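You operate a simulated robot arm through the tools that you are given. There is no shell and no other tool. Be economical: measure what you need, move in short steps, check, and stop when the job is done.

You run a simulated two-armed robot. Do the job below in one go: nothing can be reset, and whatever is moved stays where it is left.

## Task
Unclamp the post, lay it in the free black rests and park the slider at 0.
Fine: fix the slider again with the blue knob.
Where things are to end (x, y in the base frame): white post within 3.5 cm of [69, 2].

It is judged by the outcome, as a careful person would: the job done as asked, and still so three seconds after it is handed in. It fails if anything else is knocked over, pushed out of place, dropped, spilled or broken.

## Robot
Two 7-joint arms with two-finger grippers on one trunk, on a base that drives. Base frame: it is fixed to the floor where the robot stands at the start and does not move with it; the origin is under the middle of the robot, x ahead of it, y to its left, z up. Lengths are in cm, angles in rad, forces in N, time in s.
The left shoulder is at the start at [7.8, 15.1, 98.8], the right one opposite. With the tool pointing down near the work surface each hand reaches from about 10 to 72 cm from the robot's upright axis, wherever it stands, measured 20 degrees to its own side. Places, roughly: blue jig knob [40, -30, 100]; front black rests of the post jig [70, 0, 100]; orange slider [40, 0, 100]; red jig clamp [50, 0, 110]. Payload 2.54 kg a hand.
Tool frame (each hand has its own): the origin (TCP) lies between the finger pads and is the grasp point; the fingertips stand 3 cm ahead of it; z points along the fingers, y is the line along which they close. The gripper opens to 11.6 cm. The gripper's body begins 9.5 cm behind the TCP.
Orientation is that of the tool frame in the base frame, as a unit quaternion [w, x, y, z]. With the fingers straight down and closing along the base's y, the tool's x points along the base's -x, its y along +y and its z along -z.

## Interface
- The arms move only by the tool play_rows. It takes "left_motion", "right_motion" or both (then of equal length, played together; a hand with none holds still); each is one flat list of numbers, 6 for each row, row after row: the shift along the tool's x, y, z in units of 50 mm (1.0 is 50 mm), then the turn, a rotation vector about the tool's x, y, z in units of 8 degrees (1.0 is 8 degrees). In form: [tx, ty, tz, wx, wy, wz, tx, ty, tz, wx, wy, wz, ...]. A call has 1 to 10 rows; each row shifts and turns the commanded pose from where the row before left it, along the tool's axes as they then stand. "left_grip" and "right_grip" are, for a hand that has rows, the finger opening in cm, from 0 to 11.6, set as the call begins (left out, the last holds). A call with a number of a shift or a turn outside -1 to 1 is refused whole. A row lasts 0.2 s, in which the tool goes at most 5 cm and 0.15 rad; a call with a longer step from one row to the next is refused whole, and so is a gripper value outside its range. A pose out of reach is approached as far as the arm can. The call stops where the force on the tool passes 60 N (or 10 N more than at its start, if that is more) or the arm is blocked; 0.2 s more then pass. Each finger travels about 7.2 cm/s and halts on what it meets, pressing with about 28 N; the grip force reading is that of the motor and also rises with nothing between the fingers. The clock runs only during rows and for 0.2 s after the last one: add rows that do not move to give the fingers time. The reply holds the time, the measured pose of the TCP, the force on the tool along the base axes, the opening and the grip force, in the units named above and with some noise, with the torque about the TCP (base axes, N m) and any sound that the robot's microphone picked up.
- Cameras (640 x 400 px; columns grow to the right, rows downward): "scene" is now at [15.61, 1.17, 115.67]; the picture's right is [0.14, -0.99, 0.00], its down [-0.06, -0.01, -1.00] and it looks along [0.99, 0.14, -0.07] (base axes); focal length 214 px, centre (320, 200). "left" rides on the left gripper at [6.9, 1.5, -12.2] in its tool frame; the picture's right is [-0.21, 0.98, 0.00], its down [-0.83, -0.18, -0.53] and it looks along [-0.52, -0.11, 0.85] (tool axes); focal length 251 px, centre (320, 200). "right" rides on the right gripper at [6.9, -1.5, -12.2] in its tool frame; the picture's right is [0.21, 0.98, 0.00], its down [-0.83, 0.18, -0.53] and it looks along [-0.52, 0.11, 0.85] (tool axes); focal length 251 px, centre (320, 200). There is no depth. A picture from a camera that has moved, and an enlarged one, comes with that camera's place and axes in the base frame and with its lens.
- grab_frame(camera): a new picture of that camera. It takes no simulated time.
- lift_body(by): slides the trunk up (or, below 0, down) by that many cm; the arms and the scene camera ride with it, the base frame stays. It gives what a move gives, with no picture.
- steer(legs): drives the robot by 1 to 6 legs, each [ahead, left, turn to the left] in cm, cm and rad, along the robot's own axes; the way and the turn of a leg run together, so that a leg with both is an arc; at most 150 cm and 3.142 rad a leg. The arms and the cameras ride along, it lands a little off, and it stops where it bumps. It gives what a move gives.
- head_to(pan, tilt): turns the head with the scene camera to pan (to the left, within 1.396 rad either way) and tilt (down, from -0.506 to 1.204), counted from straight ahead of the robot. It gives what a move gives.
- enlarge(camera, box): a new picture of the part [left, top, right, bottom] of that camera's present view, enlarged. It takes no simulated time.
- sign_off(): hands the job in; it is judged then, once.

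Go step by step. Nothing tells you exact positions but the pictures and the camera data: compare them with the known pose of the tool, close in by small moves and look again before you grip or let go. The budget is 120 turns and 100 pictures, counting those below and the enlarged ones. Unless the task says otherwise, let go and move clear before handing in, and close with one line.

The tools are called after "Call:" by a JSON object that holds its "method" and its "body". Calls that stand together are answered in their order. play_rows: Moves the arms, as the interface text tells. Its arguments: {"type":"object","properties":{"left_motion":{"type":"array","items":{"type":"number"}},"left_grip":{"type":"number"},"right_motion":{"type":"array","items":{"type":"number"}},"right_grip":{"type":"number"}},"required":[]} The other tools are called the same way: lift_body (by) slides the trunk up or down; steer (legs) drives the base; head_to (pan, tilt) turns the head that bears the scene camera; grab_frame (camera) takes a picture; enlarge (camera, box) takes an enlarged picture of a part of a camera's view; sign_off () hands the job in.

At the start:

```text
time_s: 0.0
left_eef_pos: [38.63, 13.01, 99.89]
left_tcp_rot: [0.0, 0.0, 1.0, 0.0]
left_force: [-0.4, 0.1, 0.9]
left_torque: [0.0, 0.0, 0.03]
left_finger_gap: 11.61
left_gripper_force: 0.1
right_eef_pos: [36.65, -17.79, 99.98]
right_tcp_rot: [0.0, 0.0, 1.0, 0.0]
right_force: [0.3, 0.8, 0.4]
right_torque: [0.03, -0.01, 0.02]
right_finger_gap: 11.61
right_gripper_force: 0.1
trunk travel left (down, up): [-22.5, 6.4]
robot x, y, heading: [0.16, -0.1, -0.001]
head pan, tilt: [0.143, 0.065]
```

scene: 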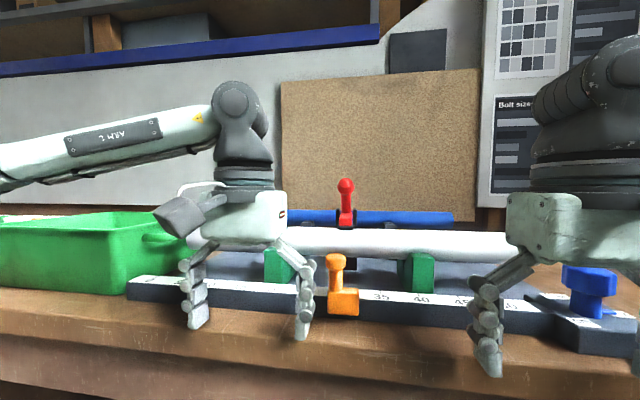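
right: 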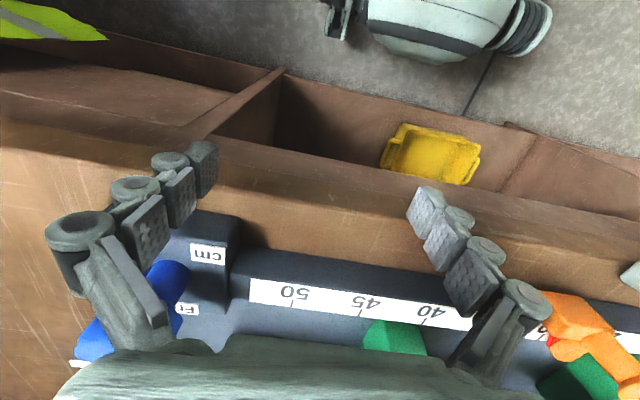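
left: 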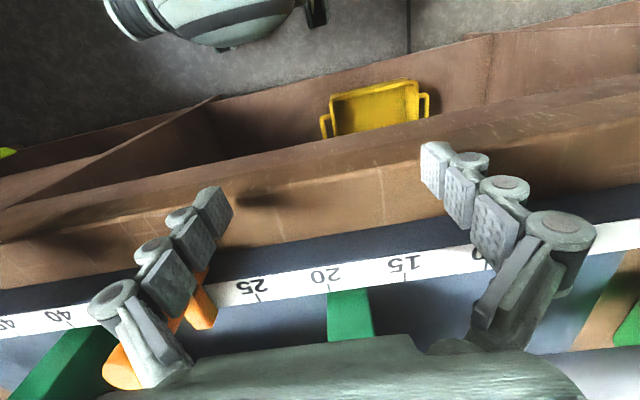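

I see the jig with its ruler, the orange slider, the white post in green rests with a red clamp behind it, and the blue knob at the right. I'll raise the body and look from higher up.

Call:
{"method": "lift_body", "body": {"by": 6}}

Call:
{"method": "head_to", "body": {"pan": 0, "tilt": 0.45}}

Call:
{"method": "grab_frame", "body": {"camera": "scene"}}

```text
time_s: 1.0
left_eef_pos: [38.66, 13.12, 105.92]
left_tcp_rot: [0.0, 0.0, 1.0, 0.0]
left_force: [0.2, -0.3, -0.2]
left_torque: [0.02, -0.01, -0.02]
left_finger_gap: 11.62
left_gripper_force: 0.0
right_eef_pos: [36.76, -17.86, 105.99]
right_tcp_rot: [0.0, 0.001, 1.0, 0.0]
right_force: [0.2, 0.7, -0.4]
right_torque: [-0.02, 0.0, -0.02]
right_finger_gap: 11.58
right_gripper_force: 0.0
trunk travel left (down, up): [-28.5, 0.4]
robot x, y, heading: [0.2, -0.03, 0.0]
head pan, tilt: [0.143, 0.065]
```

```text
time_s: 1.9
left_eef_pos: [38.5, 13.03, 105.97]
left_tcp_rot: [0.0, 0.0, 1.0, 0.0]
left_force: [-0.6, -1.2, -0.8]
left_torque: [0.0, 0.02, -0.01]
left_finger_gap: 11.6
left_gripper_force: 0.0
right_eef_pos: [36.69, -17.8, 106.1]
right_tcp_rot: [0.0, -0.001, 1.0, 0.0]
right_force: [-0.5, 0.1, 0.1]
right_torque: [-0.02, -0.03, 0.01]
right_finger_gap: 11.62
right_gripper_force: 0.1
trunk travel left (down, up): [-28.5, 0.4]
robot x, y, heading: [-0.35, 0.05, -0.001]
head pan, tilt: [0.0, 0.45]
```

```text
96 pictures are left
camera scene: at [15.75, -0.13, 118.1], right [0.0, -1.0, 0.0], down [-0.43, 0.0, -0.9], along [0.9, 0.0, -0.43], focal length 214 px, centre (320, 200)
```

scene: 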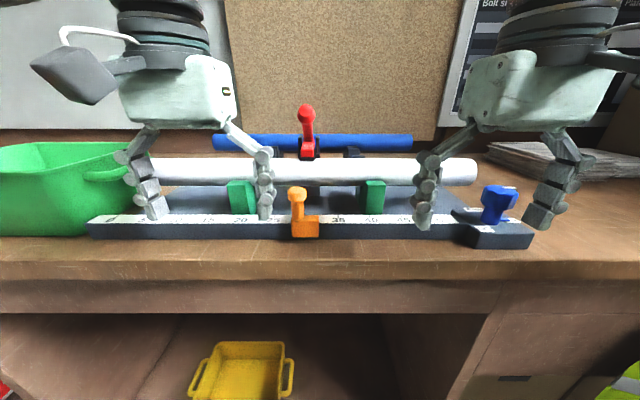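

The arms block the view, so I'll lift them and move them apart, then look closely at the jig.

Call:
{"method": "play_rows", "body": {"left_motion": [0, 0, -1, 0, 0, 0, 0, 0, -1, 0, 0, 0, 0, 1, -1, 0, 0, 0, 0, 1, 0, 0, 0, 0, 0, 1, 0, 0, 0, 0], "right_motion": [0, 0, -1, 0, 0, 0, 0, 0, -1, 0, 0, 0, 0, -1, -1, 0, 0, 0, 0, -1, 0, 0, 0, 0, 0, -1, 0, 0, 0, 0]}}

Call:
{"method": "head_to", "body": {"pan": 0, "tilt": 0.5}}

Call:
{"method": "enlarge", "body": {"camera": "scene", "box": [80, 80, 330, 240]}}

Call:
{"method": "enlarge", "body": {"camera": "scene", "box": [300, 80, 550, 240]}}

```text
refused: row 3 steps farther than a row can; nothing moved
```

```text
time_s: 2.5
left_eef_pos: [38.53, 13.14, 106.03]
left_tcp_rot: [0.0, 0.0, 1.0, 0.001]
left_force: [0.2, -0.5, -0.4]
left_torque: [-0.01, 0.0, 0.0]
left_finger_gap: 11.58
left_gripper_force: 0.2
right_eef_pos: [36.54, -17.71, 106.02]
right_tcp_rot: [0.0, 0.0, 1.0, 0.0]
right_force: [-0.8, -0.4, 0.0]
right_torque: [-0.03, 0.02, -0.03]
right_finger_gap: 11.6
right_gripper_force: 0.1
trunk travel left (down, up): [-28.5, 0.4]
robot x, y, heading: [-0.03, -0.21, -0.003]
head pan, tilt: [0.0, 0.499]
```

```text
2.50 times, centred on (205, 160) of scene
camera zoom: at [15.66, -0.13, 117.65], right [0.0, -1.0, 0.0], down [-0.48, 0.0, -0.88], along [0.88, 0.0, -0.48], focal length 536 px, centre (608, 300)
```

zoom: 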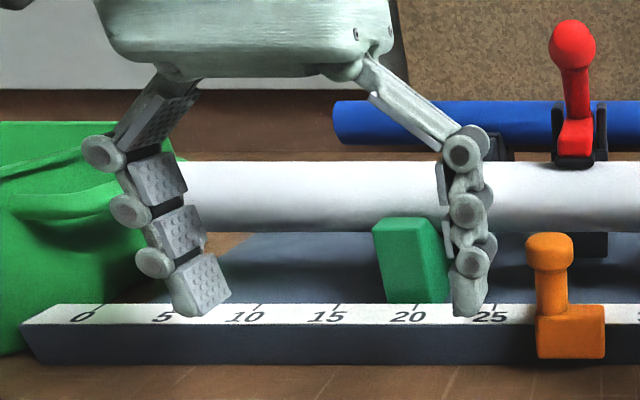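

```text
2.50 times, centred on (425, 160) of scene
camera zoom: at [15.66, -0.13, 117.65], right [0.0, -1.0, 0.0], down [-0.48, 0.0, -0.88], along [0.88, 0.0, -0.48], focal length 536 px, centre (58, 300)
```

zoom: 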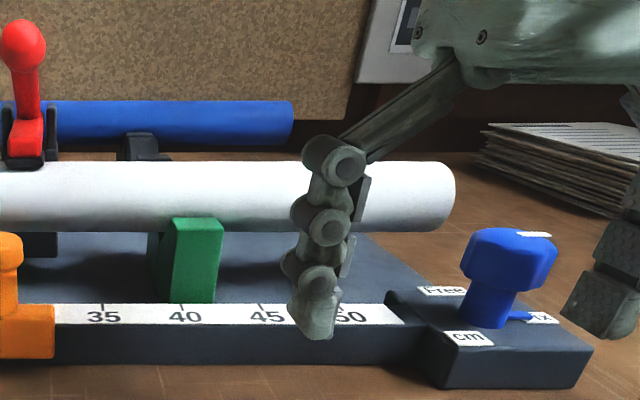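

The knob's pointer is on FIX, with FREE a quarter turn away, and the red clamp holds the white post. I'll clear the arms.

Call:
{"method": "play_rows", "body": {"left_motion": [0, 0, -1, 0, 0, 0, 0, 0, -1, 0, 0, 0, 0, 0, -1, 0, 0, 0, 0, 1, 0, 0, 0, 0, 0, 1, 0, 0, 0, 0], "right_motion": [0, 0, -1, 0, 0, 0, 0, 0, -1, 0, 0, 0, 0, 0, -1, 0, 0, 0, 0, -1, 0, 0, 0, 0, 0, -1, 0, 0, 0, 0]}}

Call:
{"method": "enlarge", "body": {"camera": "scene", "box": [80, 80, 330, 240]}}

Call:
{"method": "enlarge", "body": {"camera": "scene", "box": [300, 80, 550, 240]}}

Call:
{"method": "grab_frame", "body": {"camera": "right"}}

Call:
{"method": "grab_frame", "body": {"camera": "left"}}

```text
time_s: 3.7
left_eef_pos: [38.72, 23.2, 120.98]
left_tcp_rot: [0.001, 0.001, 1.0, -0.001]
left_force: [-0.6, 0.6, -0.1]
left_torque: [0.01, -0.02, -0.03]
left_finger_gap: 11.61
left_gripper_force: 0.1
right_eef_pos: [36.68, -27.71, 121.09]
right_tcp_rot: [0.001, -0.001, 1.0, 0.0]
right_force: [0.2, 0.6, 0.3]
right_torque: [-0.02, -0.04, -0.02]
right_finger_gap: 11.63
right_gripper_force: 0.0
trunk travel left (down, up): [-28.5, 0.4]
robot x, y, heading: [-0.01, 0.06, -0.002]
head pan, tilt: [0.0, 0.499]
```

```text
2.50 times, centred on (205, 160) of scene
camera zoom: at [15.56, -0.11, 117.67], right [0.0, -1.0, 0.0], down [-0.48, 0.0, -0.88], along [0.88, 0.0, -0.48], focal length 536 px, centre (608, 300)
```

zoom: 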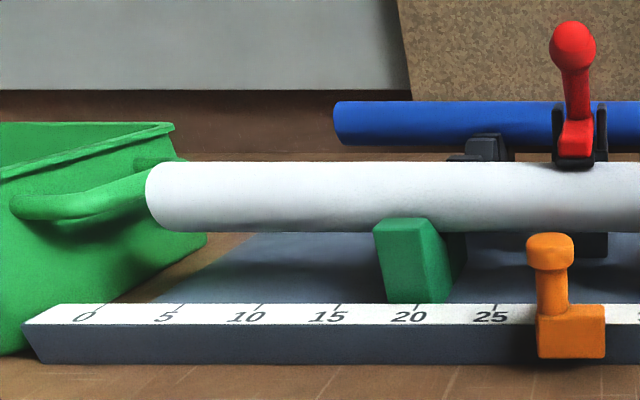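

```text
2.50 times, centred on (425, 160) of scene
camera zoom: at [15.56, -0.11, 117.67], right [0.0, -1.0, 0.0], down [-0.48, 0.0, -0.88], along [0.88, 0.0, -0.48], focal length 536 px, centre (58, 300)
```

zoom: 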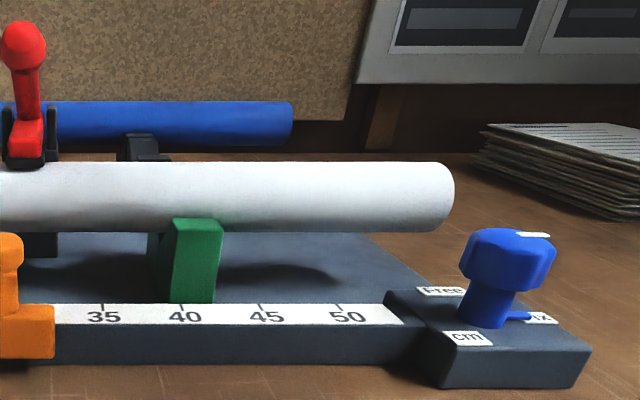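

```text
91 pictures are left
camera right: at [29.83, -29.26, 133.17], right [-0.22, 0.98, 0.0], down [0.82, 0.18, 0.54], along [0.52, 0.12, -0.84], focal length 251 px, centre (320, 200)
```

right: 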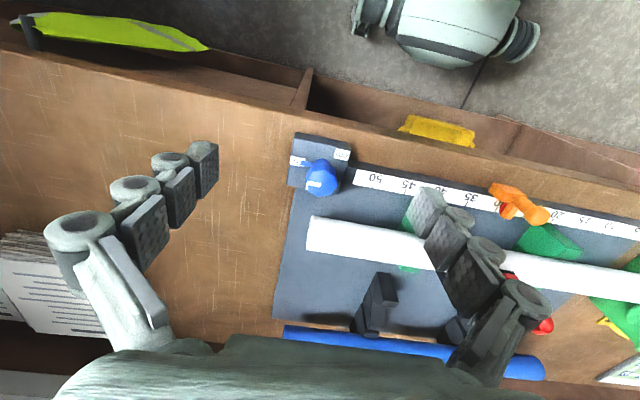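

```text
90 pictures are left
camera left: at [31.77, 24.71, 133.06], right [0.22, 0.98, 0.0], down [0.83, -0.18, 0.54], along [0.52, -0.12, -0.84], focal length 251 px, centre (320, 200)
```

left: 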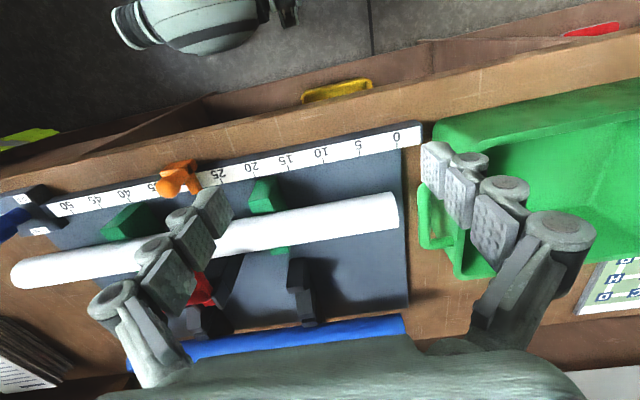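

Estimates so far: knob top near [43.8, -25.7, 106], post axis at x≈50, z≈108, y from -25 to 30, and the slider at reading ~29.5. Zooming on details next.

Call:
{"method": "enlarge", "body": {"camera": "right", "box": [270, 120, 390, 200]}}

Call:
{"method": "enlarge", "body": {"camera": "left", "box": [160, 220, 360, 350]}}

Call:
{"method": "enlarge", "body": {"camera": "scene", "box": [250, 70, 400, 240]}}

```text
5.00 times, centred on (330, 160) of right
camera zoom: at [29.83, -29.26, 133.17], right [-0.22, 0.98, 0.0], down [0.82, 0.18, 0.54], along [0.52, 0.12, -0.84], focal length 1257 px, centre (270, 400)
```

zoom: 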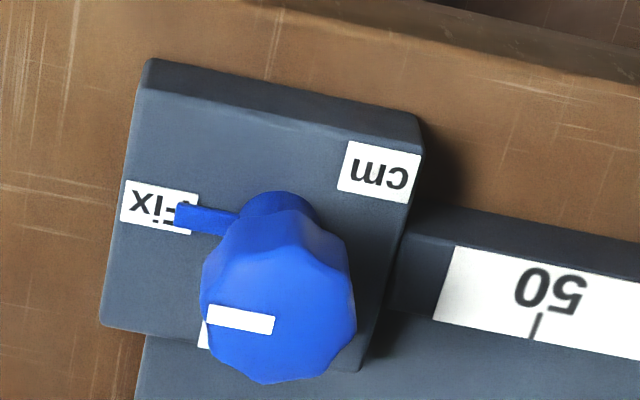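

```text
3.08 times, centred on (260, 285) of left
camera zoom: at [31.77, 24.71, 133.06], right [0.22, 0.98, 0.0], down [0.83, -0.18, 0.54], along [0.52, -0.12, -0.84], focal length 774 px, centre (505, -62)
```

zoom: 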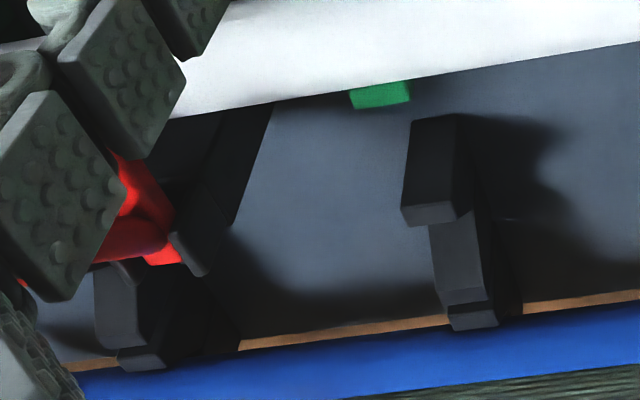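

```text
2.35 times, centred on (325, 155) of scene
camera zoom: at [15.56, -0.11, 117.67], right [0.0, -1.0, 0.0], down [-0.48, 0.0, -0.88], along [0.88, 0.0, -0.48], focal length 505 px, centre (308, 306)
```

zoom: 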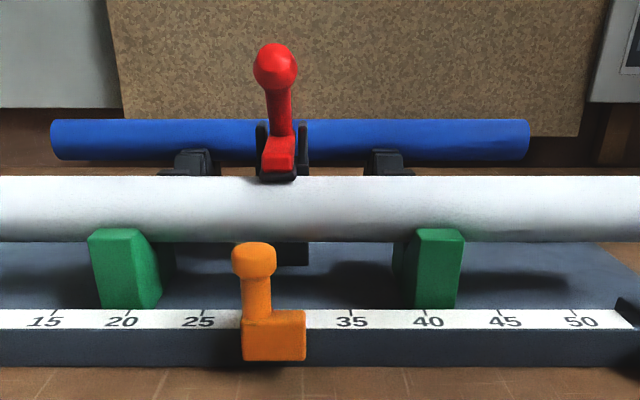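

The black rests form V's near x≈70, at y≈12 and y≈-8.5. I need a clear view of the clamp, so I'll move the left hand over towards it while staying high.

Call:
{"method": "play_rows", "body": {"left_motion": [1, 0, 0, 0, 0, 0, 0.5, -0.8, 0, 0, 0, 0, 0, -1, 0, 0, 0, 0, 0, -1, 0, 0, 0, 0]}}

Call:
{"method": "grab_frame", "body": {"camera": "left"}}

```text
time_s: 4.7
left_eef_pos: [31.3, 9.11, 120.79]
left_tcp_rot: [-0.001, -0.001, 1.0, 0.001]
left_force: [0.7, -0.7, 0.7]
left_torque: [0.05, 0.03, 0.01]
left_finger_gap: 11.6
left_gripper_force: 0.1
right_eef_pos: [36.93, -27.8, 120.79]
right_tcp_rot: [0.0, 0.0, 1.0, 0.001]
right_force: [0.3, -0.4, 0.2]
right_torque: [-0.01, 0.02, 0.01]
right_finger_gap: 11.61
right_gripper_force: 0.1
trunk travel left (down, up): [-28.5, 0.4]
robot x, y, heading: [0.03, -0.01, 0.002]
head pan, tilt: [0.0, 0.499]
```

```text
86 pictures are left
camera left: at [24.33, 10.54, 132.86], right [0.21, 0.98, 0.0], down [0.83, -0.18, 0.53], along [0.52, -0.11, -0.85], focal length 251 px, centre (320, 200)
```

left: 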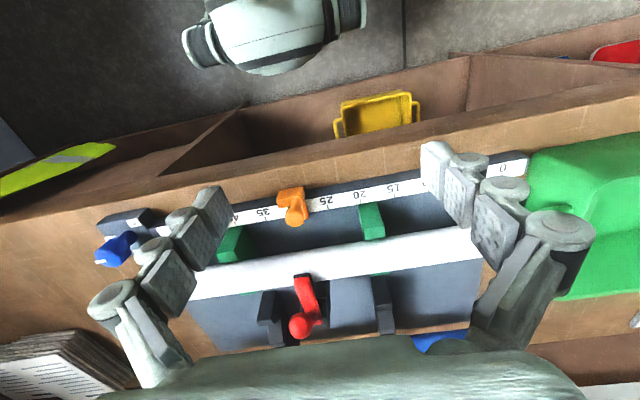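

Call:
{"method": "enlarge", "body": {"camera": "left", "box": [220, 220, 420, 345]}}

```text
3.20 times, centred on (320, 282) of left
camera zoom: at [24.33, 10.54, 132.86], right [0.21, 0.98, 0.0], down [0.83, -0.18, 0.53], along [0.52, -0.11, -0.85], focal length 805 px, centre (320, -64)
```

zoom: 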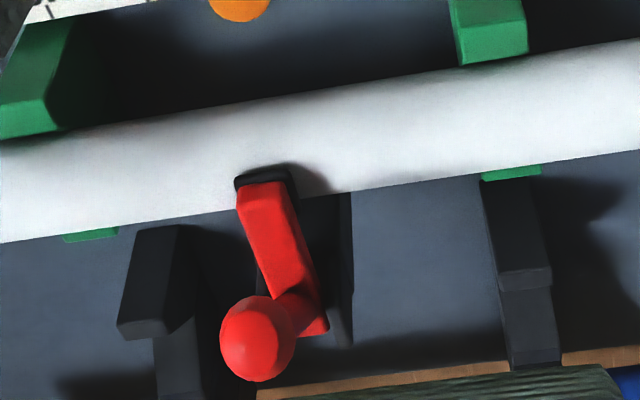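

The clamp has a red bar on the post, pivoting near x≈58, and its lever leans towards me with the ball at about [52.5, 2.1, 115]. I'll put the left hand over the ball, straddling it.

Call:
{"method": "play_rows", "body": {"left_motion": [-0.85, -0.28, 0, 0, 0, 0, -0.85, -0.28, 0, 0, 0, 0, -0.85, -0.28, 0, 0, 0, 0, -0.85, -0.28, 0, 0, 0, 0, -0.85, -0.28, 0, 0, 0, 0], "left_grip": 8}}

Call:
{"method": "grab_frame", "body": {"camera": "left"}}

Call:
{"method": "grab_frame", "body": {"camera": "scene"}}

Call:
{"method": "grab_frame", "body": {"camera": "right"}}

```text
time_s: 5.9
left_eef_pos: [52.46, 2.08, 121.04]
left_tcp_rot: [0.0, 0.0, 1.0, 0.001]
left_force: [-0.1, -0.7, -0.1]
left_torque: [0.05, 0.05, -0.04]
left_finger_gap: 8.0
left_gripper_force: 0.1
right_eef_pos: [36.96, -27.83, 120.79]
right_tcp_rot: [0.0, 0.0, 1.0, 0.0]
right_force: [0.6, -0.7, -1.4]
right_torque: [0.05, -0.01, 0.03]
right_finger_gap: 11.61
right_gripper_force: 0.1
trunk travel left (down, up): [-28.5, 0.4]
robot x, y, heading: [0.28, -0.04, -0.003]
head pan, tilt: [0.0, 0.499]
```

```text
84 pictures are left
camera left: at [45.52, 3.52, 133.05], right [0.21, 0.98, 0.0], down [0.83, -0.18, 0.53], along [0.52, -0.11, -0.85], focal length 251 px, centre (320, 200)
```

left: 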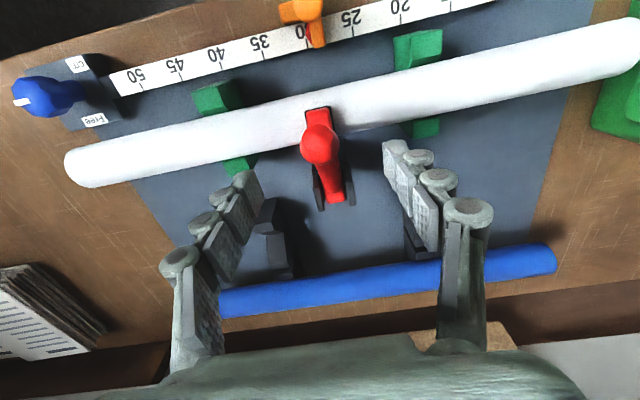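

```text
83 pictures are left
camera scene: at [15.71, -0.2, 117.63], right [0.0, -1.0, 0.0], down [-0.48, 0.0, -0.88], along [0.88, 0.0, -0.48], focal length 214 px, centre (320, 200)
```

scene: 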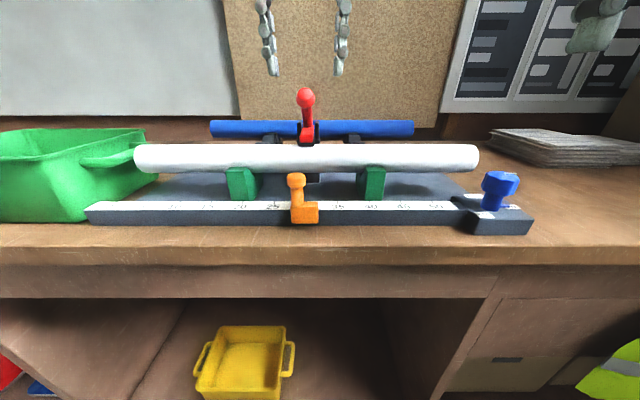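

```text
82 pictures are left
camera right: at [30.06, -29.31, 133.05], right [-0.21, 0.98, 0.0], down [0.83, 0.18, 0.53], along [0.52, 0.12, -0.85], focal length 251 px, centre (320, 200)
```

right: 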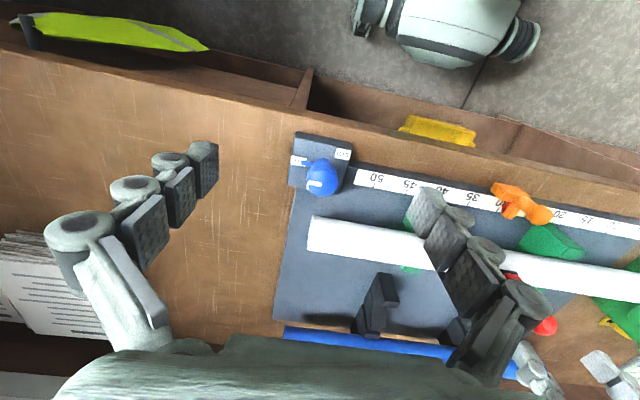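

The ball refines to about [51.4, 2.1, 115.8]. I'll go down around it and grip the ball.

Call:
{"method": "play_rows", "body": {"left_motion": [0.2, 0, 0.45, 0, 0, 0, 0, 0, 0.45, 0, 0, 0]}}

Call:
{"method": "enlarge", "body": {"camera": "scene", "box": [230, 40, 380, 200]}}

Call:
{"method": "grab_frame", "body": {"camera": "left"}}

```text
time_s: 6.5
left_eef_pos: [51.4, 2.16, 116.46]
left_tcp_rot: [0.0, -0.001, 1.0, 0.0]
left_force: [-0.5, 0.5, 1.0]
left_torque: [-0.01, -0.03, -0.01]
left_finger_gap: 7.99
left_gripper_force: 0.1
right_eef_pos: [36.87, -27.74, 120.87]
right_tcp_rot: [0.0, 0.0, 1.0, -0.001]
right_force: [0.3, 0.3, -0.6]
right_torque: [-0.01, 0.0, 0.04]
right_finger_gap: 11.62
right_gripper_force: 0.1
trunk travel left (down, up): [-28.5, 0.4]
robot x, y, heading: [-0.1, -0.3, -0.003]
head pan, tilt: [0.0, 0.499]
```

```text
2.50 times, centred on (305, 120) of scene
camera zoom: at [15.68, -0.12, 117.65], right [0.0, -1.0, 0.0], down [-0.48, 0.0, -0.88], along [0.88, 0.0, -0.48], focal length 536 px, centre (358, 400)
```

zoom: 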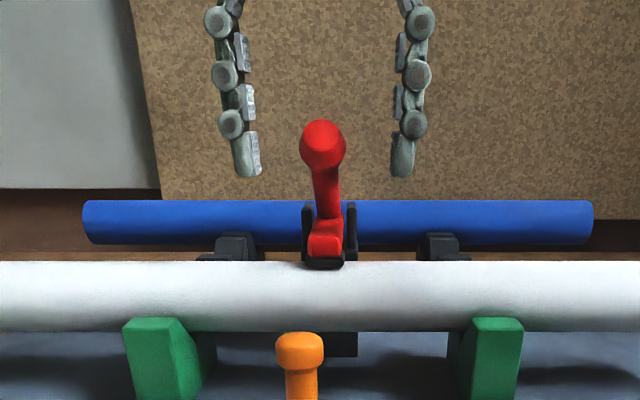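

```text
80 pictures are left
camera left: at [44.47, 3.52, 128.57], right [0.21, 0.98, 0.0], down [0.83, -0.18, 0.53], along [0.52, -0.11, -0.85], focal length 251 px, centre (320, 200)
```

left: 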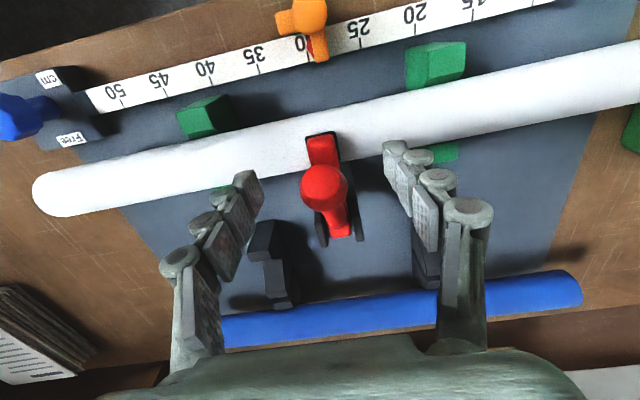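

The ball sits right at the left TCP. Closing on it.

Call:
{"method": "play_rows", "body": {"left_motion": [0, 0, 0, 0, 0, 0, 0, 0, 0, 0, 0, 0, 0, 0, 0, 0, 0, 0, 0, 0, 0, 0, 0, 0], "left_grip": 2.0}}

```text
time_s: 7.5
left_eef_pos: [51.43, 2.23, 116.54]
left_tcp_rot: [0.0, 0.0, 1.0, 0.0]
left_force: [0.1, 6.5, -2.7]
left_torque: [0.15, 0.08, 0.04]
left_finger_gap: 2.81
left_gripper_force: 45.1
right_eef_pos: [36.71, -27.73, 120.98]
right_tcp_rot: [-0.001, 0.0, 1.0, 0.0]
right_force: [-0.3, -0.2, -0.1]
right_torque: [0.0, 0.02, 0.01]
right_finger_gap: 11.62
right_gripper_force: 0.0
trunk travel left (down, up): [-28.5, 0.4]
robot x, y, heading: [0.28, 0.27, -0.002]
head pan, tilt: [0.0, 0.499]
```

I have the ball. Moving it a little up and back along its arc to test.

Call:
{"method": "play_rows", "body": {"left_motion": [-0.1, 0, -0.11, 0, 0, 0, -0.12, 0, -0.1, 0, 0, 0]}}

Call:
{"method": "grab_frame", "body": {"camera": "left"}}

```text
time_s: 8.1
left_eef_pos: [52.4, 2.15, 117.55]
left_tcp_rot: [-0.001, 0.001, 1.0, 0.0]
left_force: [-13.1, 11.1, -13.2]
left_torque: [0.12, 1.38, 0.01]
left_finger_gap: 2.79
left_gripper_force: 45.2
right_eef_pos: [36.89, -27.56, 121.06]
right_tcp_rot: [0.0, 0.0, 1.0, 0.0]
right_force: [1.0, -0.4, 0.3]
right_torque: [0.01, 0.02, 0.01]
right_finger_gap: 11.57
right_gripper_force: 0.0
trunk travel left (down, up): [-28.5, 0.4]
robot x, y, heading: [-0.31, 0.06, 0.002]
head pan, tilt: [0.0, 0.499]
```

```text
79 pictures are left
camera left: at [45.41, 3.65, 129.64], right [0.22, 0.98, 0.0], down [0.83, -0.18, 0.53], along [0.52, -0.12, -0.85], focal length 251 px, centre (320, 200)
```

left: 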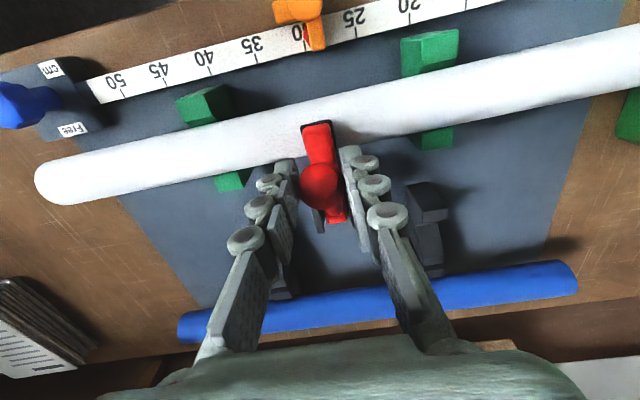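

The resistance lies along the arc, as a lever being opened should feel. Continuing.

Call:
{"method": "play_rows", "body": {"left_motion": [-0.13, 0, -0.1, 0, 0, 0, -0.13, 0, -0.08, 0, 0, 0, -0.15, 0, -0.06, 0, 0, 0]}}

Call:
{"method": "grab_frame", "body": {"camera": "left"}}

```text
time_s: 8.9
left_eef_pos: [54.1, 2.2, 119.06]
left_tcp_rot: [0.001, 0.0, 1.0, 0.0]
left_force: [-18.9, 8.1, -1.8]
left_torque: [0.14, 1.28, 0.08]
left_finger_gap: 2.8
left_gripper_force: 45.1
right_eef_pos: [36.6, -27.68, 121.08]
right_tcp_rot: [0.001, 0.0, 1.0, -0.001]
right_force: [-0.3, 0.4, 0.6]
right_torque: [0.01, 0.0, -0.01]
right_finger_gap: 11.6
right_gripper_force: 0.2
trunk travel left (down, up): [-28.5, 0.4]
robot x, y, heading: [0.12, 0.1, -0.002]
head pan, tilt: [0.0, 0.499]
```

```text
78 pictures are left
camera left: at [47.25, 3.65, 131.02], right [0.21, 0.98, 0.0], down [0.83, -0.18, 0.53], along [0.52, -0.11, -0.84], focal length 251 px, centre (320, 200)
```

left: 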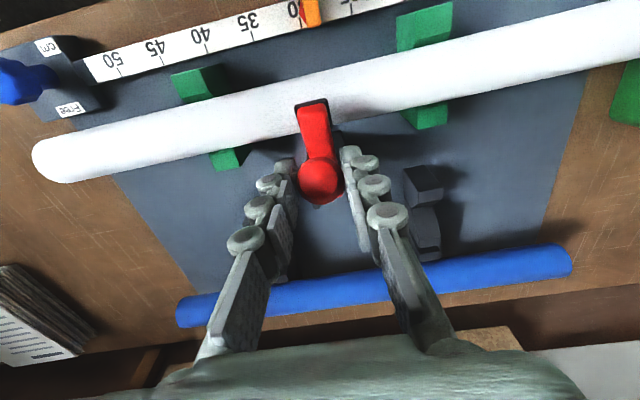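

The bar's tip is rising off the post, so the clamp is opening. Continuing over the top.

Call:
{"method": "play_rows", "body": {"left_motion": [-0.18, 0, -0.06, 0, 0, 0, -0.18, 0, -0.05, 0, 0, 0, -0.2, 0, -0.03, 0, 0, 0, -0.2, 0, -0.01, 0, 0, 0, -0.2, 0, 0.02, 0, 0, 0]}}

Call:
{"method": "grab_frame", "body": {"camera": "left"}}

Call:
{"method": "enlarge", "body": {"camera": "scene", "box": [230, 40, 380, 200]}}

```text
time_s: 10.1
left_eef_pos: [59.02, 2.07, 119.65]
left_tcp_rot: [0.003, -0.001, 1.0, -0.001]
left_force: [-11.3, 1.6, 21.8]
left_torque: [0.02, 1.0, 0.0]
left_finger_gap: 2.89
left_gripper_force: 45.1
right_eef_pos: [36.5, -27.7, 121.13]
right_tcp_rot: [0.002, 0.001, 1.0, -0.001]
right_force: [0.5, -0.7, 0.1]
right_torque: [-0.01, 0.0, 0.01]
right_finger_gap: 11.62
right_gripper_force: 0.1
trunk travel left (down, up): [-28.5, 0.4]
robot x, y, heading: [-0.05, 0.18, 0.002]
head pan, tilt: [0.0, 0.499]
```

```text
77 pictures are left
camera left: at [51.97, 3.66, 131.7], right [0.21, 0.98, 0.0], down [0.82, -0.18, 0.54], along [0.53, -0.11, -0.84], focal length 251 px, centre (320, 200)
```

left: 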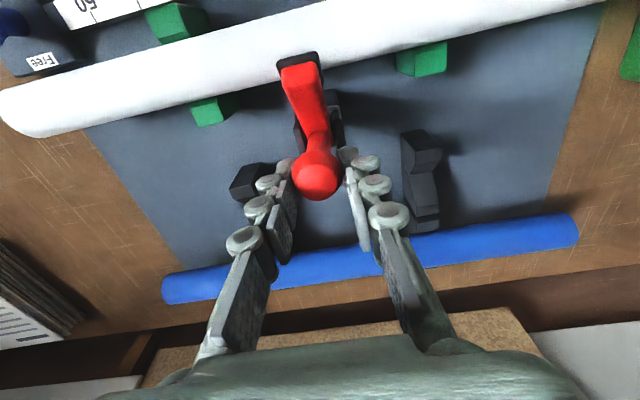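

```text
2.50 times, centred on (305, 120) of scene
camera zoom: at [15.34, -0.12, 117.73], right [0.0, -1.0, 0.0], down [-0.48, 0.0, -0.88], along [0.88, 0.0, -0.48], focal length 536 px, centre (358, 400)
```

zoom: 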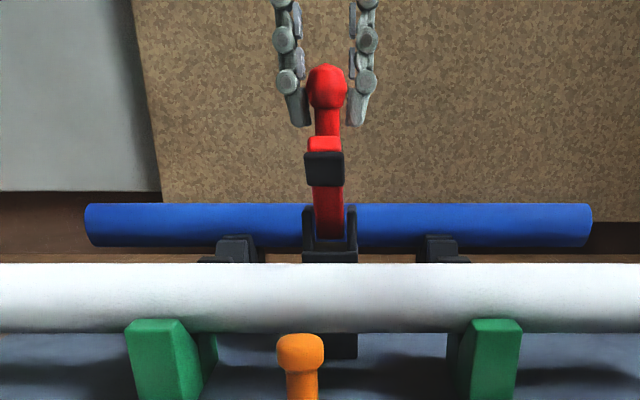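

The bar now stands about 45° up. I'll continue another ~35° along the arc.

Call:
{"method": "play_rows", "body": {"left_motion": [-0.2, 0, -0.04, 0, 0, 0, -0.2, 0, 0.03, 0, 0, 0, -0.2, 0, 0.06, 0, 0, 0, -0.2, 0, 0.09, 0, 0, 0, -0.2, 0, 0.12, 0, 0, 0]}}

Call:
{"method": "grab_frame", "body": {"camera": "left"}}

Call:
{"method": "enlarge", "body": {"camera": "scene", "box": [230, 40, 380, 200]}}

```text
time_s: 11.3
left_eef_pos: [62.59, 1.97, 118.51]
left_tcp_rot: [0.004, 0.001, 1.0, -0.001]
left_force: [-4.2, -1.1, 8.4]
left_torque: [0.05, 0.83, -0.07]
left_finger_gap: 2.79
left_gripper_force: 44.9
left hand out of reach, approached as far as the arm can: row 3, 5
right_eef_pos: [36.66, -27.68, 120.89]
right_tcp_rot: [0.001, 0.0, 1.0, 0.001]
right_force: [-0.2, 0.0, 0.8]
right_torque: [0.0, -0.02, 0.0]
right_finger_gap: 11.59
right_gripper_force: 0.0
trunk travel left (down, up): [-28.5, 0.4]
robot x, y, heading: [-0.23, -0.14, 0.001]
head pan, tilt: [0.0, 0.499]
```

```text
75 pictures are left
camera left: at [55.6, 3.68, 130.54], right [0.22, 0.98, 0.0], down [0.82, -0.18, 0.54], along [0.53, -0.12, -0.84], focal length 251 px, centre (320, 200)
```

left: 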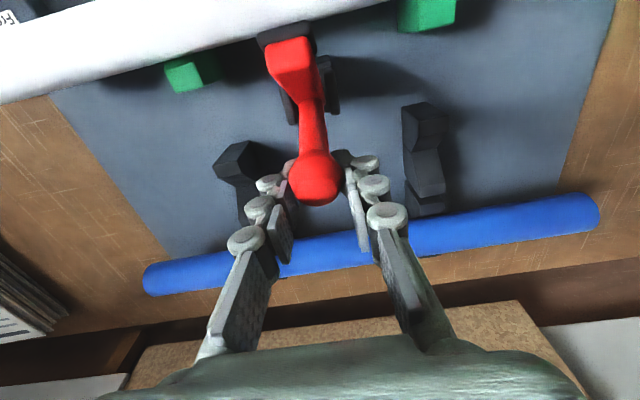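

```text
2.50 times, centred on (305, 120) of scene
camera zoom: at [15.54, -0.15, 117.68], right [0.0, -1.0, 0.0], down [-0.48, 0.0, -0.88], along [0.88, 0.0, -0.48], focal length 536 px, centre (358, 400)
```

zoom: 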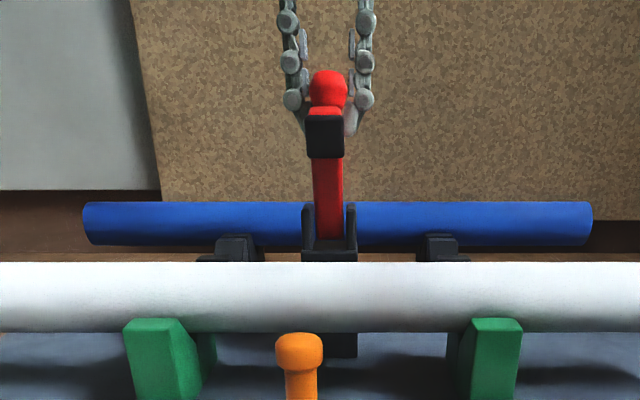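

The clamp is nearly fully open, but the left arm is at its reach limit. I'll release the lever, lift clear, and check that it stays open.

Call:
{"method": "play_rows", "body": {"left_motion": [0, 0, 0, 0, 0, 0, 0, 0, 0, 0, 0, 0, 0, 0, 0, 0, 0, 0, 0, 0, 0, 0, 0, 0], "left_grip": 8}}

Call:
{"method": "enlarge", "body": {"camera": "scene", "box": [230, 40, 380, 200]}}

Call:
{"method": "grab_frame", "body": {"camera": "left"}}

Call:
{"method": "head_to", "body": {"pan": 0, "tilt": 1.2}}

Call:
{"method": "grab_frame", "body": {"camera": "scene"}}

```text
time_s: 12.3
left_eef_pos: [62.68, 2.19, 118.36]
left_tcp_rot: [0.001, -0.001, 1.0, 0.0]
left_force: [0.5, -0.5, 0.1]
left_torque: [0.06, 0.0, -0.01]
left_finger_gap: 8.0
left_gripper_force: 0.0
right_eef_pos: [36.78, -27.68, 120.83]
right_tcp_rot: [0.001, 0.001, 1.0, 0.0]
right_force: [-0.1, 0.3, 0.0]
right_torque: [0.01, 0.02, 0.01]
right_finger_gap: 11.62
right_gripper_force: 0.1
trunk travel left (down, up): [-28.5, 0.4]
robot x, y, heading: [-0.32, -0.09, 0.002]
head pan, tilt: [0.0, 0.499]
```

```text
2.50 times, centred on (305, 120) of scene
camera zoom: at [15.66, -0.13, 117.65], right [0.0, -1.0, 0.0], down [-0.48, 0.0, -0.88], along [0.88, 0.0, -0.48], focal length 536 px, centre (358, 400)
```

zoom: 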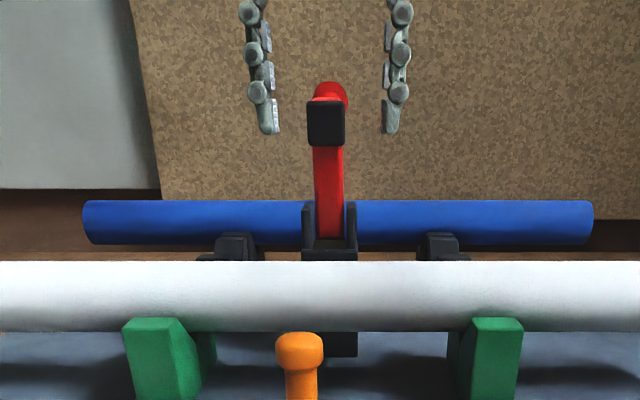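

```text
72 pictures are left
camera left: at [55.74, 3.72, 130.4], right [0.21, 0.98, 0.0], down [0.82, -0.18, 0.54], along [0.52, -0.12, -0.84], focal length 251 px, centre (320, 200)
```

left: 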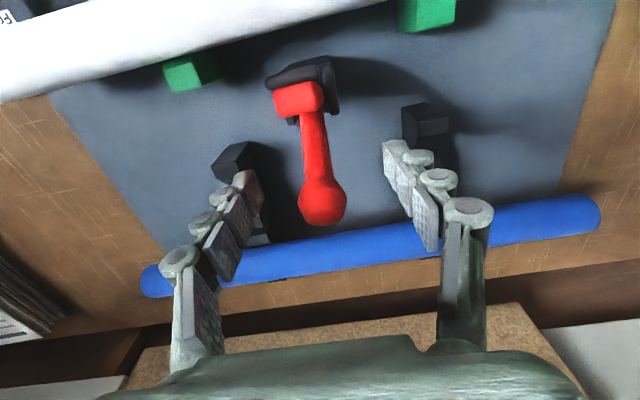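

```text
time_s: 13.4
left_eef_pos: [62.63, 2.28, 118.32]
left_tcp_rot: [0.001, -0.001, 1.0, 0.0]
left_force: [0.5, -0.4, -0.1]
left_torque: [-0.03, -0.01, -0.02]
left_finger_gap: 8.01
left_gripper_force: 0.1
right_eef_pos: [36.83, -27.76, 120.89]
right_tcp_rot: [0.0, 0.0, 1.0, 0.0]
right_force: [0.2, 0.0, -0.1]
right_torque: [0.02, 0.03, 0.02]
right_finger_gap: 11.58
right_gripper_force: 0.0
trunk travel left (down, up): [-28.5, 0.4]
robot x, y, heading: [0.23, -0.08, -0.006]
head pan, tilt: [0.0, 1.201]
```

```text
71 pictures are left
camera scene: at [12.16, -0.13, 112.28], right [0.0, -1.0, 0.0], down [-0.93, 0.0, -0.36], along [0.36, 0.0, -0.93], focal length 214 px, centre (320, 200)
```

scene: 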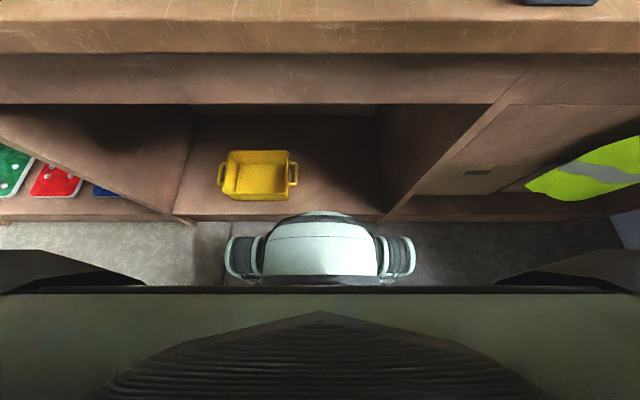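

The clamp swung fully open and stays there. The arms' reach limits a vertical-tool carry, so I'll grip the post with both hands at y≈20 and y≈-16 and tilt forward during the carry. First, both hands go above the post.

Call:
{"method": "play_rows", "body": {"left_motion": [0.7, 0, -0.1, 0, 0, 0, 0.7, 0, -0.1, 0, 0, 0, 0.7, 0, -0.1, 0, 0, 0, 0, 0.9, -0.1, 0, 0, 0, 0, 0.9, 0, 0, 0, 0, 0, 0.9, 0, 0, 0, 0, 0, 0.9, 0, 0, 0, 0], "right_motion": [-0.76, 0.59, 0, 0, 0, 0, -0.76, 0.59, 0, 0, 0, 0, -0.76, 0.59, 0, 0, 0, 0, -0.76, 0.59, 0, 0, 0, 0, 0, 0, 0, 0, 0, 0, 0, 0, 0, 0, 0, 0, 0, 0, 0, 0, 0, 0], "right_grip": 9, "left_grip": 9}}

Call:
{"method": "play_rows", "body": {"left_motion": [0, 0, 0, 0, 0, 1, 0, 0, 0, 0, 0, 1, 0, 0, 0, 0, 0, 1, 0, 0, 0, 0, 0, 1, 0, 0, 0, 0, 0, 1, 0, 0, 0, 0, 0, 1], "right_motion": [0, 0, 0, 0, 0, -1, 0, 0, 0, 0, 0, -1, 0, 0, 0, 0, 0, -1, 0, 0, 0, 0, 0, -1, 0, 0, 0, 0, 0, -1, 0, 0, 0, 0, 0, -1]}}

Call:
{"method": "play_rows", "body": {"left_motion": [0, 0, 0, 0, 0, 1, 0, 0, 0, 0, 0, 1, 0, 0, 0, 0, 0, 1, 0, 0, 0, 0, 0, 1, 0, 0, 0, 0, 0, 1, 0, 0, 0, 0, 0, 0.25], "right_motion": [0, 0, 0, 0, 0, -1, 0, 0, 0, 0, 0, -1, 0, 0, 0, 0, 0, -1, 0, 0, 0, 0, 0, -1, 0, 0, 0, 0, 0, -1, 0, 0, 0, 0, 0, -0.25]}}

Call:
{"method": "head_to", "body": {"pan": 0, "tilt": 0.5}}

Call:
{"method": "grab_frame", "body": {"camera": "scene"}}

Call:
{"method": "grab_frame", "body": {"camera": "left"}}

Call:
{"method": "grab_frame", "body": {"camera": "right"}}

```text
time_s: 15.0
left_eef_pos: [52.06, 20.41, 120.31]
left_tcp_rot: [0.0, 0.001, 1.0, 0.0]
left_force: [0.6, -0.2, -0.4]
left_torque: [-0.02, 0.0, 0.01]
left_finger_gap: 9.02
left_gripper_force: 0.1
right_eef_pos: [51.8, -15.96, 121.17]
right_tcp_rot: [0.001, 0.0, 1.0, 0.0]
right_force: [-0.1, 0.5, 0.5]
right_torque: [-0.04, 0.0, -0.02]
right_finger_gap: 9.0
right_gripper_force: 0.1
trunk travel left (down, up): [-28.5, 0.4]
robot x, y, heading: [0.1, -0.27, 0.002]
head pan, tilt: [0.0, 1.201]
```

```text
time_s: 16.4
left_eef_pos: [48.22, 16.6, 116.56]
left_tcp_rot: [0.002, 0.405, 0.914, 0.0]
left_force: [-0.3, -0.2, -0.1]
left_torque: [-0.01, -0.01, 0.0]
left_finger_gap: 9.0
left_gripper_force: 0.1
left hand out of reach, approached as far as the arm can: row 5, 6
right_eef_pos: [48.92, -13.88, 118.2]
right_tcp_rot: [0.001, -0.406, 0.914, 0.001]
right_force: [-0.1, 0.1, 0.2]
right_torque: [-0.01, -0.01, 0.04]
right_finger_gap: 9.02
right_gripper_force: 0.0
right hand out of reach, approached as far as the arm can: row 5, 6
trunk travel left (down, up): [-28.5, 0.4]
robot x, y, heading: [-0.09, -0.18, -0.004]
head pan, tilt: [0.0, 1.201]
```

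```text
time_s: 17.8
left_eef_pos: [34.65, 6.8, 108.63]
left_tcp_rot: [0.001, 0.706, 0.708, 0.0]
left_force: [0.0, -1.1, -0.5]
left_torque: [0.02, 0.03, -0.02]
left_finger_gap: 9.02
left_gripper_force: 0.0
left hand out of reach, approached as far as the arm can: row 1, 2, 3, 4, 5, 6
right_eef_pos: [34.96, -5.19, 109.55]
right_tcp_rot: [0.001, -0.706, 0.708, -0.001]
right_force: [0.1, -0.5, -0.3]
right_torque: [-0.03, 0.03, 0.01]
right_finger_gap: 9.0
right_gripper_force: 0.0
right hand out of reach, approached as far as the arm can: row 1, 2, 3, 4, 5, 6
trunk travel left (down, up): [-28.5, 0.4]
robot x, y, heading: [0.26, -0.2, 0.002]
head pan, tilt: [0.0, 1.201]
```

```text
time_s: 18.8
left_eef_pos: [34.58, 6.73, 108.75]
left_tcp_rot: [0.0, 0.705, 0.709, -0.001]
left_force: [0.2, 0.9, -0.5]
left_torque: [-0.05, -0.04, 0.01]
left_finger_gap: 9.0
left_gripper_force: 0.0
right_eef_pos: [35.17, -5.21, 109.51]
right_tcp_rot: [0.001, -0.706, 0.709, 0.001]
right_force: [0.4, 0.9, 0.4]
right_torque: [0.0, 0.01, 0.01]
right_finger_gap: 9.02
right_gripper_force: 0.0
trunk travel left (down, up): [-28.5, 0.4]
robot x, y, heading: [0.04, -0.04, -0.001]
head pan, tilt: [0.0, 0.499]
```

```text
70 pictures are left
camera scene: at [15.66, -0.13, 117.64], right [0.0, -1.0, 0.0], down [-0.48, 0.0, -0.88], along [0.88, 0.0, -0.48], focal length 214 px, centre (320, 200)
```

scene: 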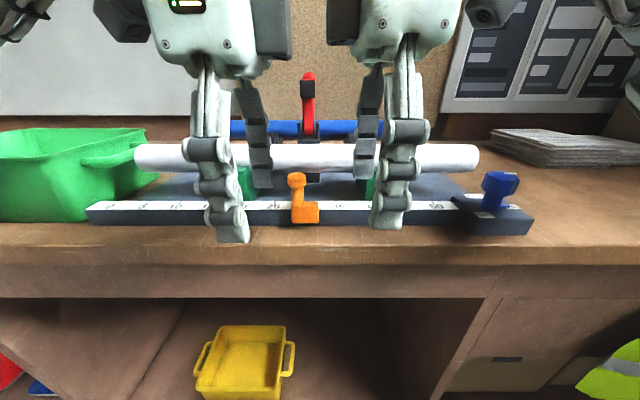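

```text
69 pictures are left
camera left: at [36.09, 13.74, 120.76], right [0.98, -0.21, 0.0], down [-0.18, -0.83, 0.53], along [-0.11, -0.52, -0.85], focal length 251 px, centre (320, 200)
```

left: 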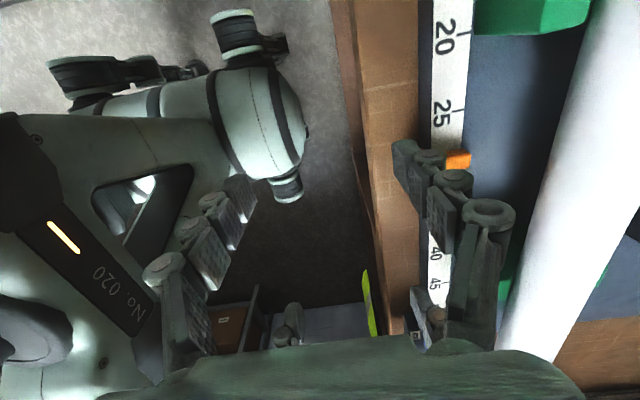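

```text
68 pictures are left
camera right: at [36.67, -12.05, 121.84], right [-0.98, -0.21, 0.0], down [-0.18, 0.83, 0.53], along [-0.11, 0.52, -0.85], focal length 251 px, centre (320, 200)
```

right: 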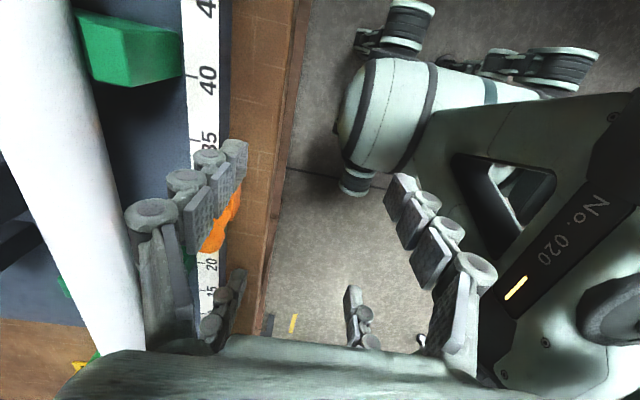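

That yaw direction is beyond the arms' range and they drifted, though nothing was touched. I'll undo it carefully with a small step up and back first, to see how the commanded pose behaves.

Call:
{"method": "play_rows", "body": {"left_motion": [0, 0, -0.6, 0, 0, -1], "right_motion": [0, 0, -0.6, 0, 0, 1]}}

```text
time_s: 19.2
left_eef_pos: [34.3, 6.77, 111.49]
left_tcp_rot: [0.001, 0.655, 0.755, 0.001]
left_force: [-0.4, -0.2, 1.1]
left_torque: [0.02, -0.01, -0.01]
left_finger_gap: 9.03
left_gripper_force: 0.0
right_eef_pos: [35.01, -5.11, 112.64]
right_tcp_rot: [0.0, -0.656, 0.755, 0.0]
right_force: [-0.1, 0.9, 0.0]
right_torque: [-0.01, 0.0, -0.02]
right_finger_gap: 9.02
right_gripper_force: 0.1
trunk travel left (down, up): [-28.5, 0.4]
robot x, y, heading: [0.0, 0.11, 0.003]
head pan, tilt: [0.0, 0.499]
```

The command re-syncs to the reached pose. Next I'll raise and separate the hands, then rotate back the other way.

Call:
{"method": "play_rows", "body": {"left_motion": [0.8, 0, -0.5, 0, 0, 0, 0.8, 0, -0.5, 0, 0, 0, 0.8, 0, -0.5, 0, 0, 0, 0.5, 0, 0, 0, 0, -1, 0, 0, 0, 0, 0, -1, 0, 0, 0, 0, 0, -1, 0, 0, 0, 0, 0, -1, 0, 0, 0, 0, 0, -1, 0, 0, 0, 0, 0, -1], "right_motion": [0.8, 0, -0.5, 0, 0, 0, 0.8, 0, -0.5, 0, 0, 0, 0.8, 0, -0.5, 0, 0, 0, 0.5, 0, 0, 0, 0, 1, 0, 0, 0, 0, 0, 1, 0, 0, 0, 0, 0, 1, 0, 0, 0, 0, 0, 1, 0, 0, 0, 0, 0, 1, 0, 0, 0, 0, 0, 1]}}

Call:
{"method": "play_rows", "body": {"left_motion": [0, 0, 0, 0, 0, -1, 0, 0, 0, 0, 0, -1, 0, 0, 0, 0, 0, -1, 0, 0, 0, 0, 0, -1, 0, 0, 0, 0, 0, -1, 0, 0, 0, 0, 0, -1], "right_motion": [0, 0, 0, 0, 0, 1, 0, 0, 0, 0, 0, 1, 0, 0, 0, 0, 0, 1, 0, 0, 0, 0, 0, 1, 0, 0, 0, 0, 0, 1, 0, 0, 0, 0, 0, 1]}}

```text
time_s: 21.2
left_eef_pos: [28.53, 16.59, 115.45]
left_tcp_rot: [0.0, 0.292, 0.956, 0.0]
left_force: [1.1, -0.2, 0.1]
left_torque: [0.02, -0.04, -0.02]
left_finger_gap: 8.99
left_gripper_force: 0.1
left hand out of reach, approached as far as the arm can: row 1, 2, 3
right_eef_pos: [28.84, -15.4, 116.49]
right_tcp_rot: [0.0, -0.291, 0.957, 0.0]
right_force: [-0.3, 0.7, -0.4]
right_torque: [0.0, -0.03, 0.0]
right_finger_gap: 9.02
right_gripper_force: 0.0
right hand out of reach, approached as far as the arm can: row 1, 2, 3
trunk travel left (down, up): [-28.5, 0.4]
robot x, y, heading: [0.23, 0.0, 0.002]
head pan, tilt: [0.0, 0.499]
```

```text
time_s: 22.6
left_eef_pos: [28.41, 16.67, 115.45]
left_tcp_rot: [0.0, -0.124, 0.992, -0.001]
left_force: [-0.2, -0.1, 0.3]
left_torque: [-0.03, -0.04, 0.02]
left_finger_gap: 9.03
left_gripper_force: 0.1
right_eef_pos: [28.92, -15.29, 116.43]
right_tcp_rot: [0.001, 0.123, 0.992, 0.001]
right_force: [1.5, 0.1, 0.2]
right_torque: [0.04, -0.01, -0.01]
right_finger_gap: 9.0
right_gripper_force: 0.1
trunk travel left (down, up): [-28.5, 0.4]
robot x, y, heading: [0.48, 0.21, 0.004]
head pan, tilt: [0.0, 0.499]
```

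Continuing the rotation past neutral to the other side.

Call:
{"method": "play_rows", "body": {"left_motion": [0, 0, 0, 0, 0, -1, 0, 0, 0, 0, 0, -1, 0, 0, 0, 0, 0, -1, 0, 0, 0, 0, 0, -1, 0, 0, 0, 0, 0, -1, 0, 0, 0, 0, 0, -1, 0, 0, 0, 0, 0, -1, 0, 0, 0, 0, 0, -1, 0, 0, 0, 0, 0, -1, 0, 0, 0, 0, 0, -0.47], "right_motion": [0, 0, 0, 0, 0, 1, 0, 0, 0, 0, 0, 1, 0, 0, 0, 0, 0, 1, 0, 0, 0, 0, 0, 1, 0, 0, 0, 0, 0, 1, 0, 0, 0, 0, 0, 1, 0, 0, 0, 0, 0, 1, 0, 0, 0, 0, 0, 1, 0, 0, 0, 0, 0, 1, 0, 0, 0, 0, 0, 0.48]}}

```text
time_s: 23.2
left_eef_pos: [28.32, 16.81, 115.48]
left_tcp_rot: [0.001, -0.235, 0.972, 0.001]
left_force: [0.6, -0.6, -0.7]
left_torque: [-0.01, 0.0, 0.02]
left_finger_gap: 8.97
left_gripper_force: 0.1
right_eef_pos: [28.95, -15.98, 116.48]
right_tcp_rot: [-0.001, 0.23, 0.973, -0.004]
right_force: [1.1, -13.9, -3.0]
right_torque: [1.86, -0.26, 1.32]
right_finger_gap: 8.99
right_gripper_force: 0.1
trunk travel left (down, up): [-28.5, 0.4]
robot x, y, heading: [0.12, -0.33, -0.004]
head pan, tilt: [0.0, 0.499]
stopped in row 2 (right hand): the force on the tool passed its limit at 82 N (the readings are from after the stop); the commanded pose is now the measured one
```

The hands touched near my own head because they were too close in. I'll move them forward and outward before rotating more.

Call:
{"method": "play_rows", "body": {"left_motion": [-0.7, -0.2, -0.2, 0, 0, 0, -0.7, -0.2, -0.2, 0, 0, 0, -0.7, -0.2, -0.2, 0, 0, 0, -0.7, -0.2, -0.2, 0, 0, 0, -0.7, -0.2, -0.2, 0, 0, 0], "right_motion": [-0.66, 0.29, -0.18, 0, 0, 0, -0.66, 0.29, -0.18, 0, 0, 0, -0.66, 0.29, -0.18, 0, 0, 0, -0.66, 0.29, -0.18, 0, 0, 0, -0.66, 0.29, -0.18, 0, 0, 0]}}

Call:
{"method": "grab_frame", "body": {"camera": "scene"}}

```text
time_s: 24.4
left_eef_pos: [46.37, 20.2, 120.51]
left_tcp_rot: [0.001, -0.233, 0.972, 0.002]
left_force: [0.2, 0.5, -0.7]
left_torque: [0.02, -0.02, 0.01]
left_finger_gap: 9.01
left_gripper_force: 0.0
right_eef_pos: [46.67, -16.82, 120.74]
right_tcp_rot: [-0.001, 0.231, 0.973, -0.003]
right_force: [1.0, 0.4, -0.9]
right_torque: [-0.01, 0.04, 0.04]
right_finger_gap: 9.0
right_gripper_force: 0.2
trunk travel left (down, up): [-28.5, 0.4]
robot x, y, heading: [0.03, -0.18, 0.003]
head pan, tilt: [0.0, 0.499]
```

```text
67 pictures are left
camera scene: at [15.74, -0.13, 117.62], right [0.0, -1.0, 0.0], down [-0.48, 0.0, -0.88], along [0.88, 0.0, -0.48], focal length 214 px, centre (320, 200)
```

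scene: 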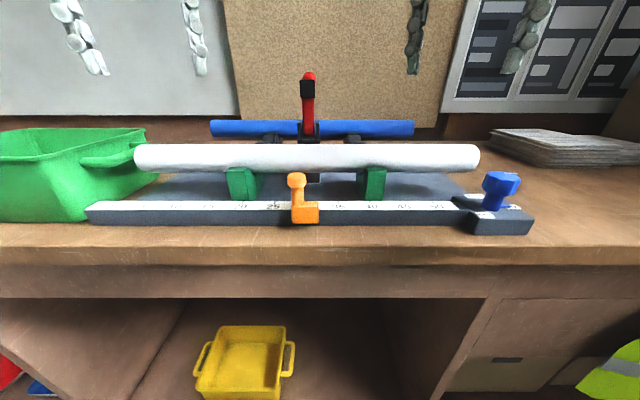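

All is unchanged on the bench. Rotating on in parts, checking the reach.

Call:
{"method": "play_rows", "body": {"left_motion": [0, 0, 0, 0, 0, -1, 0, 0, 0, 0, 0, -1, 0, 0, 0, 0, 0, -1, 0, 0, 0, 0, 0, -1], "right_motion": [0, 0, 0, 0, 0, 1, 0, 0, 0, 0, 0, 1, 0, 0, 0, 0, 0, 1, 0, 0, 0, 0, 0, 1]}}

```text
time_s: 25.4
left_eef_pos: [46.14, 20.25, 120.7]
left_tcp_rot: [0.001, -0.495, 0.869, 0.002]
left_force: [0.0, -0.1, 0.5]
left_torque: [0.02, -0.01, 0.0]
left_finger_gap: 8.98
left_gripper_force: 0.1
right_eef_pos: [46.81, -16.8, 120.91]
right_tcp_rot: [-0.001, 0.492, 0.871, -0.003]
right_force: [0.1, -0.3, -0.3]
right_torque: [0.02, -0.04, -0.01]
right_finger_gap: 9.02
right_gripper_force: 0.1
trunk travel left (down, up): [-28.5, 0.4]
robot x, y, heading: [-0.25, 0.02, 0.002]
head pan, tilt: [0.0, 0.499]
```

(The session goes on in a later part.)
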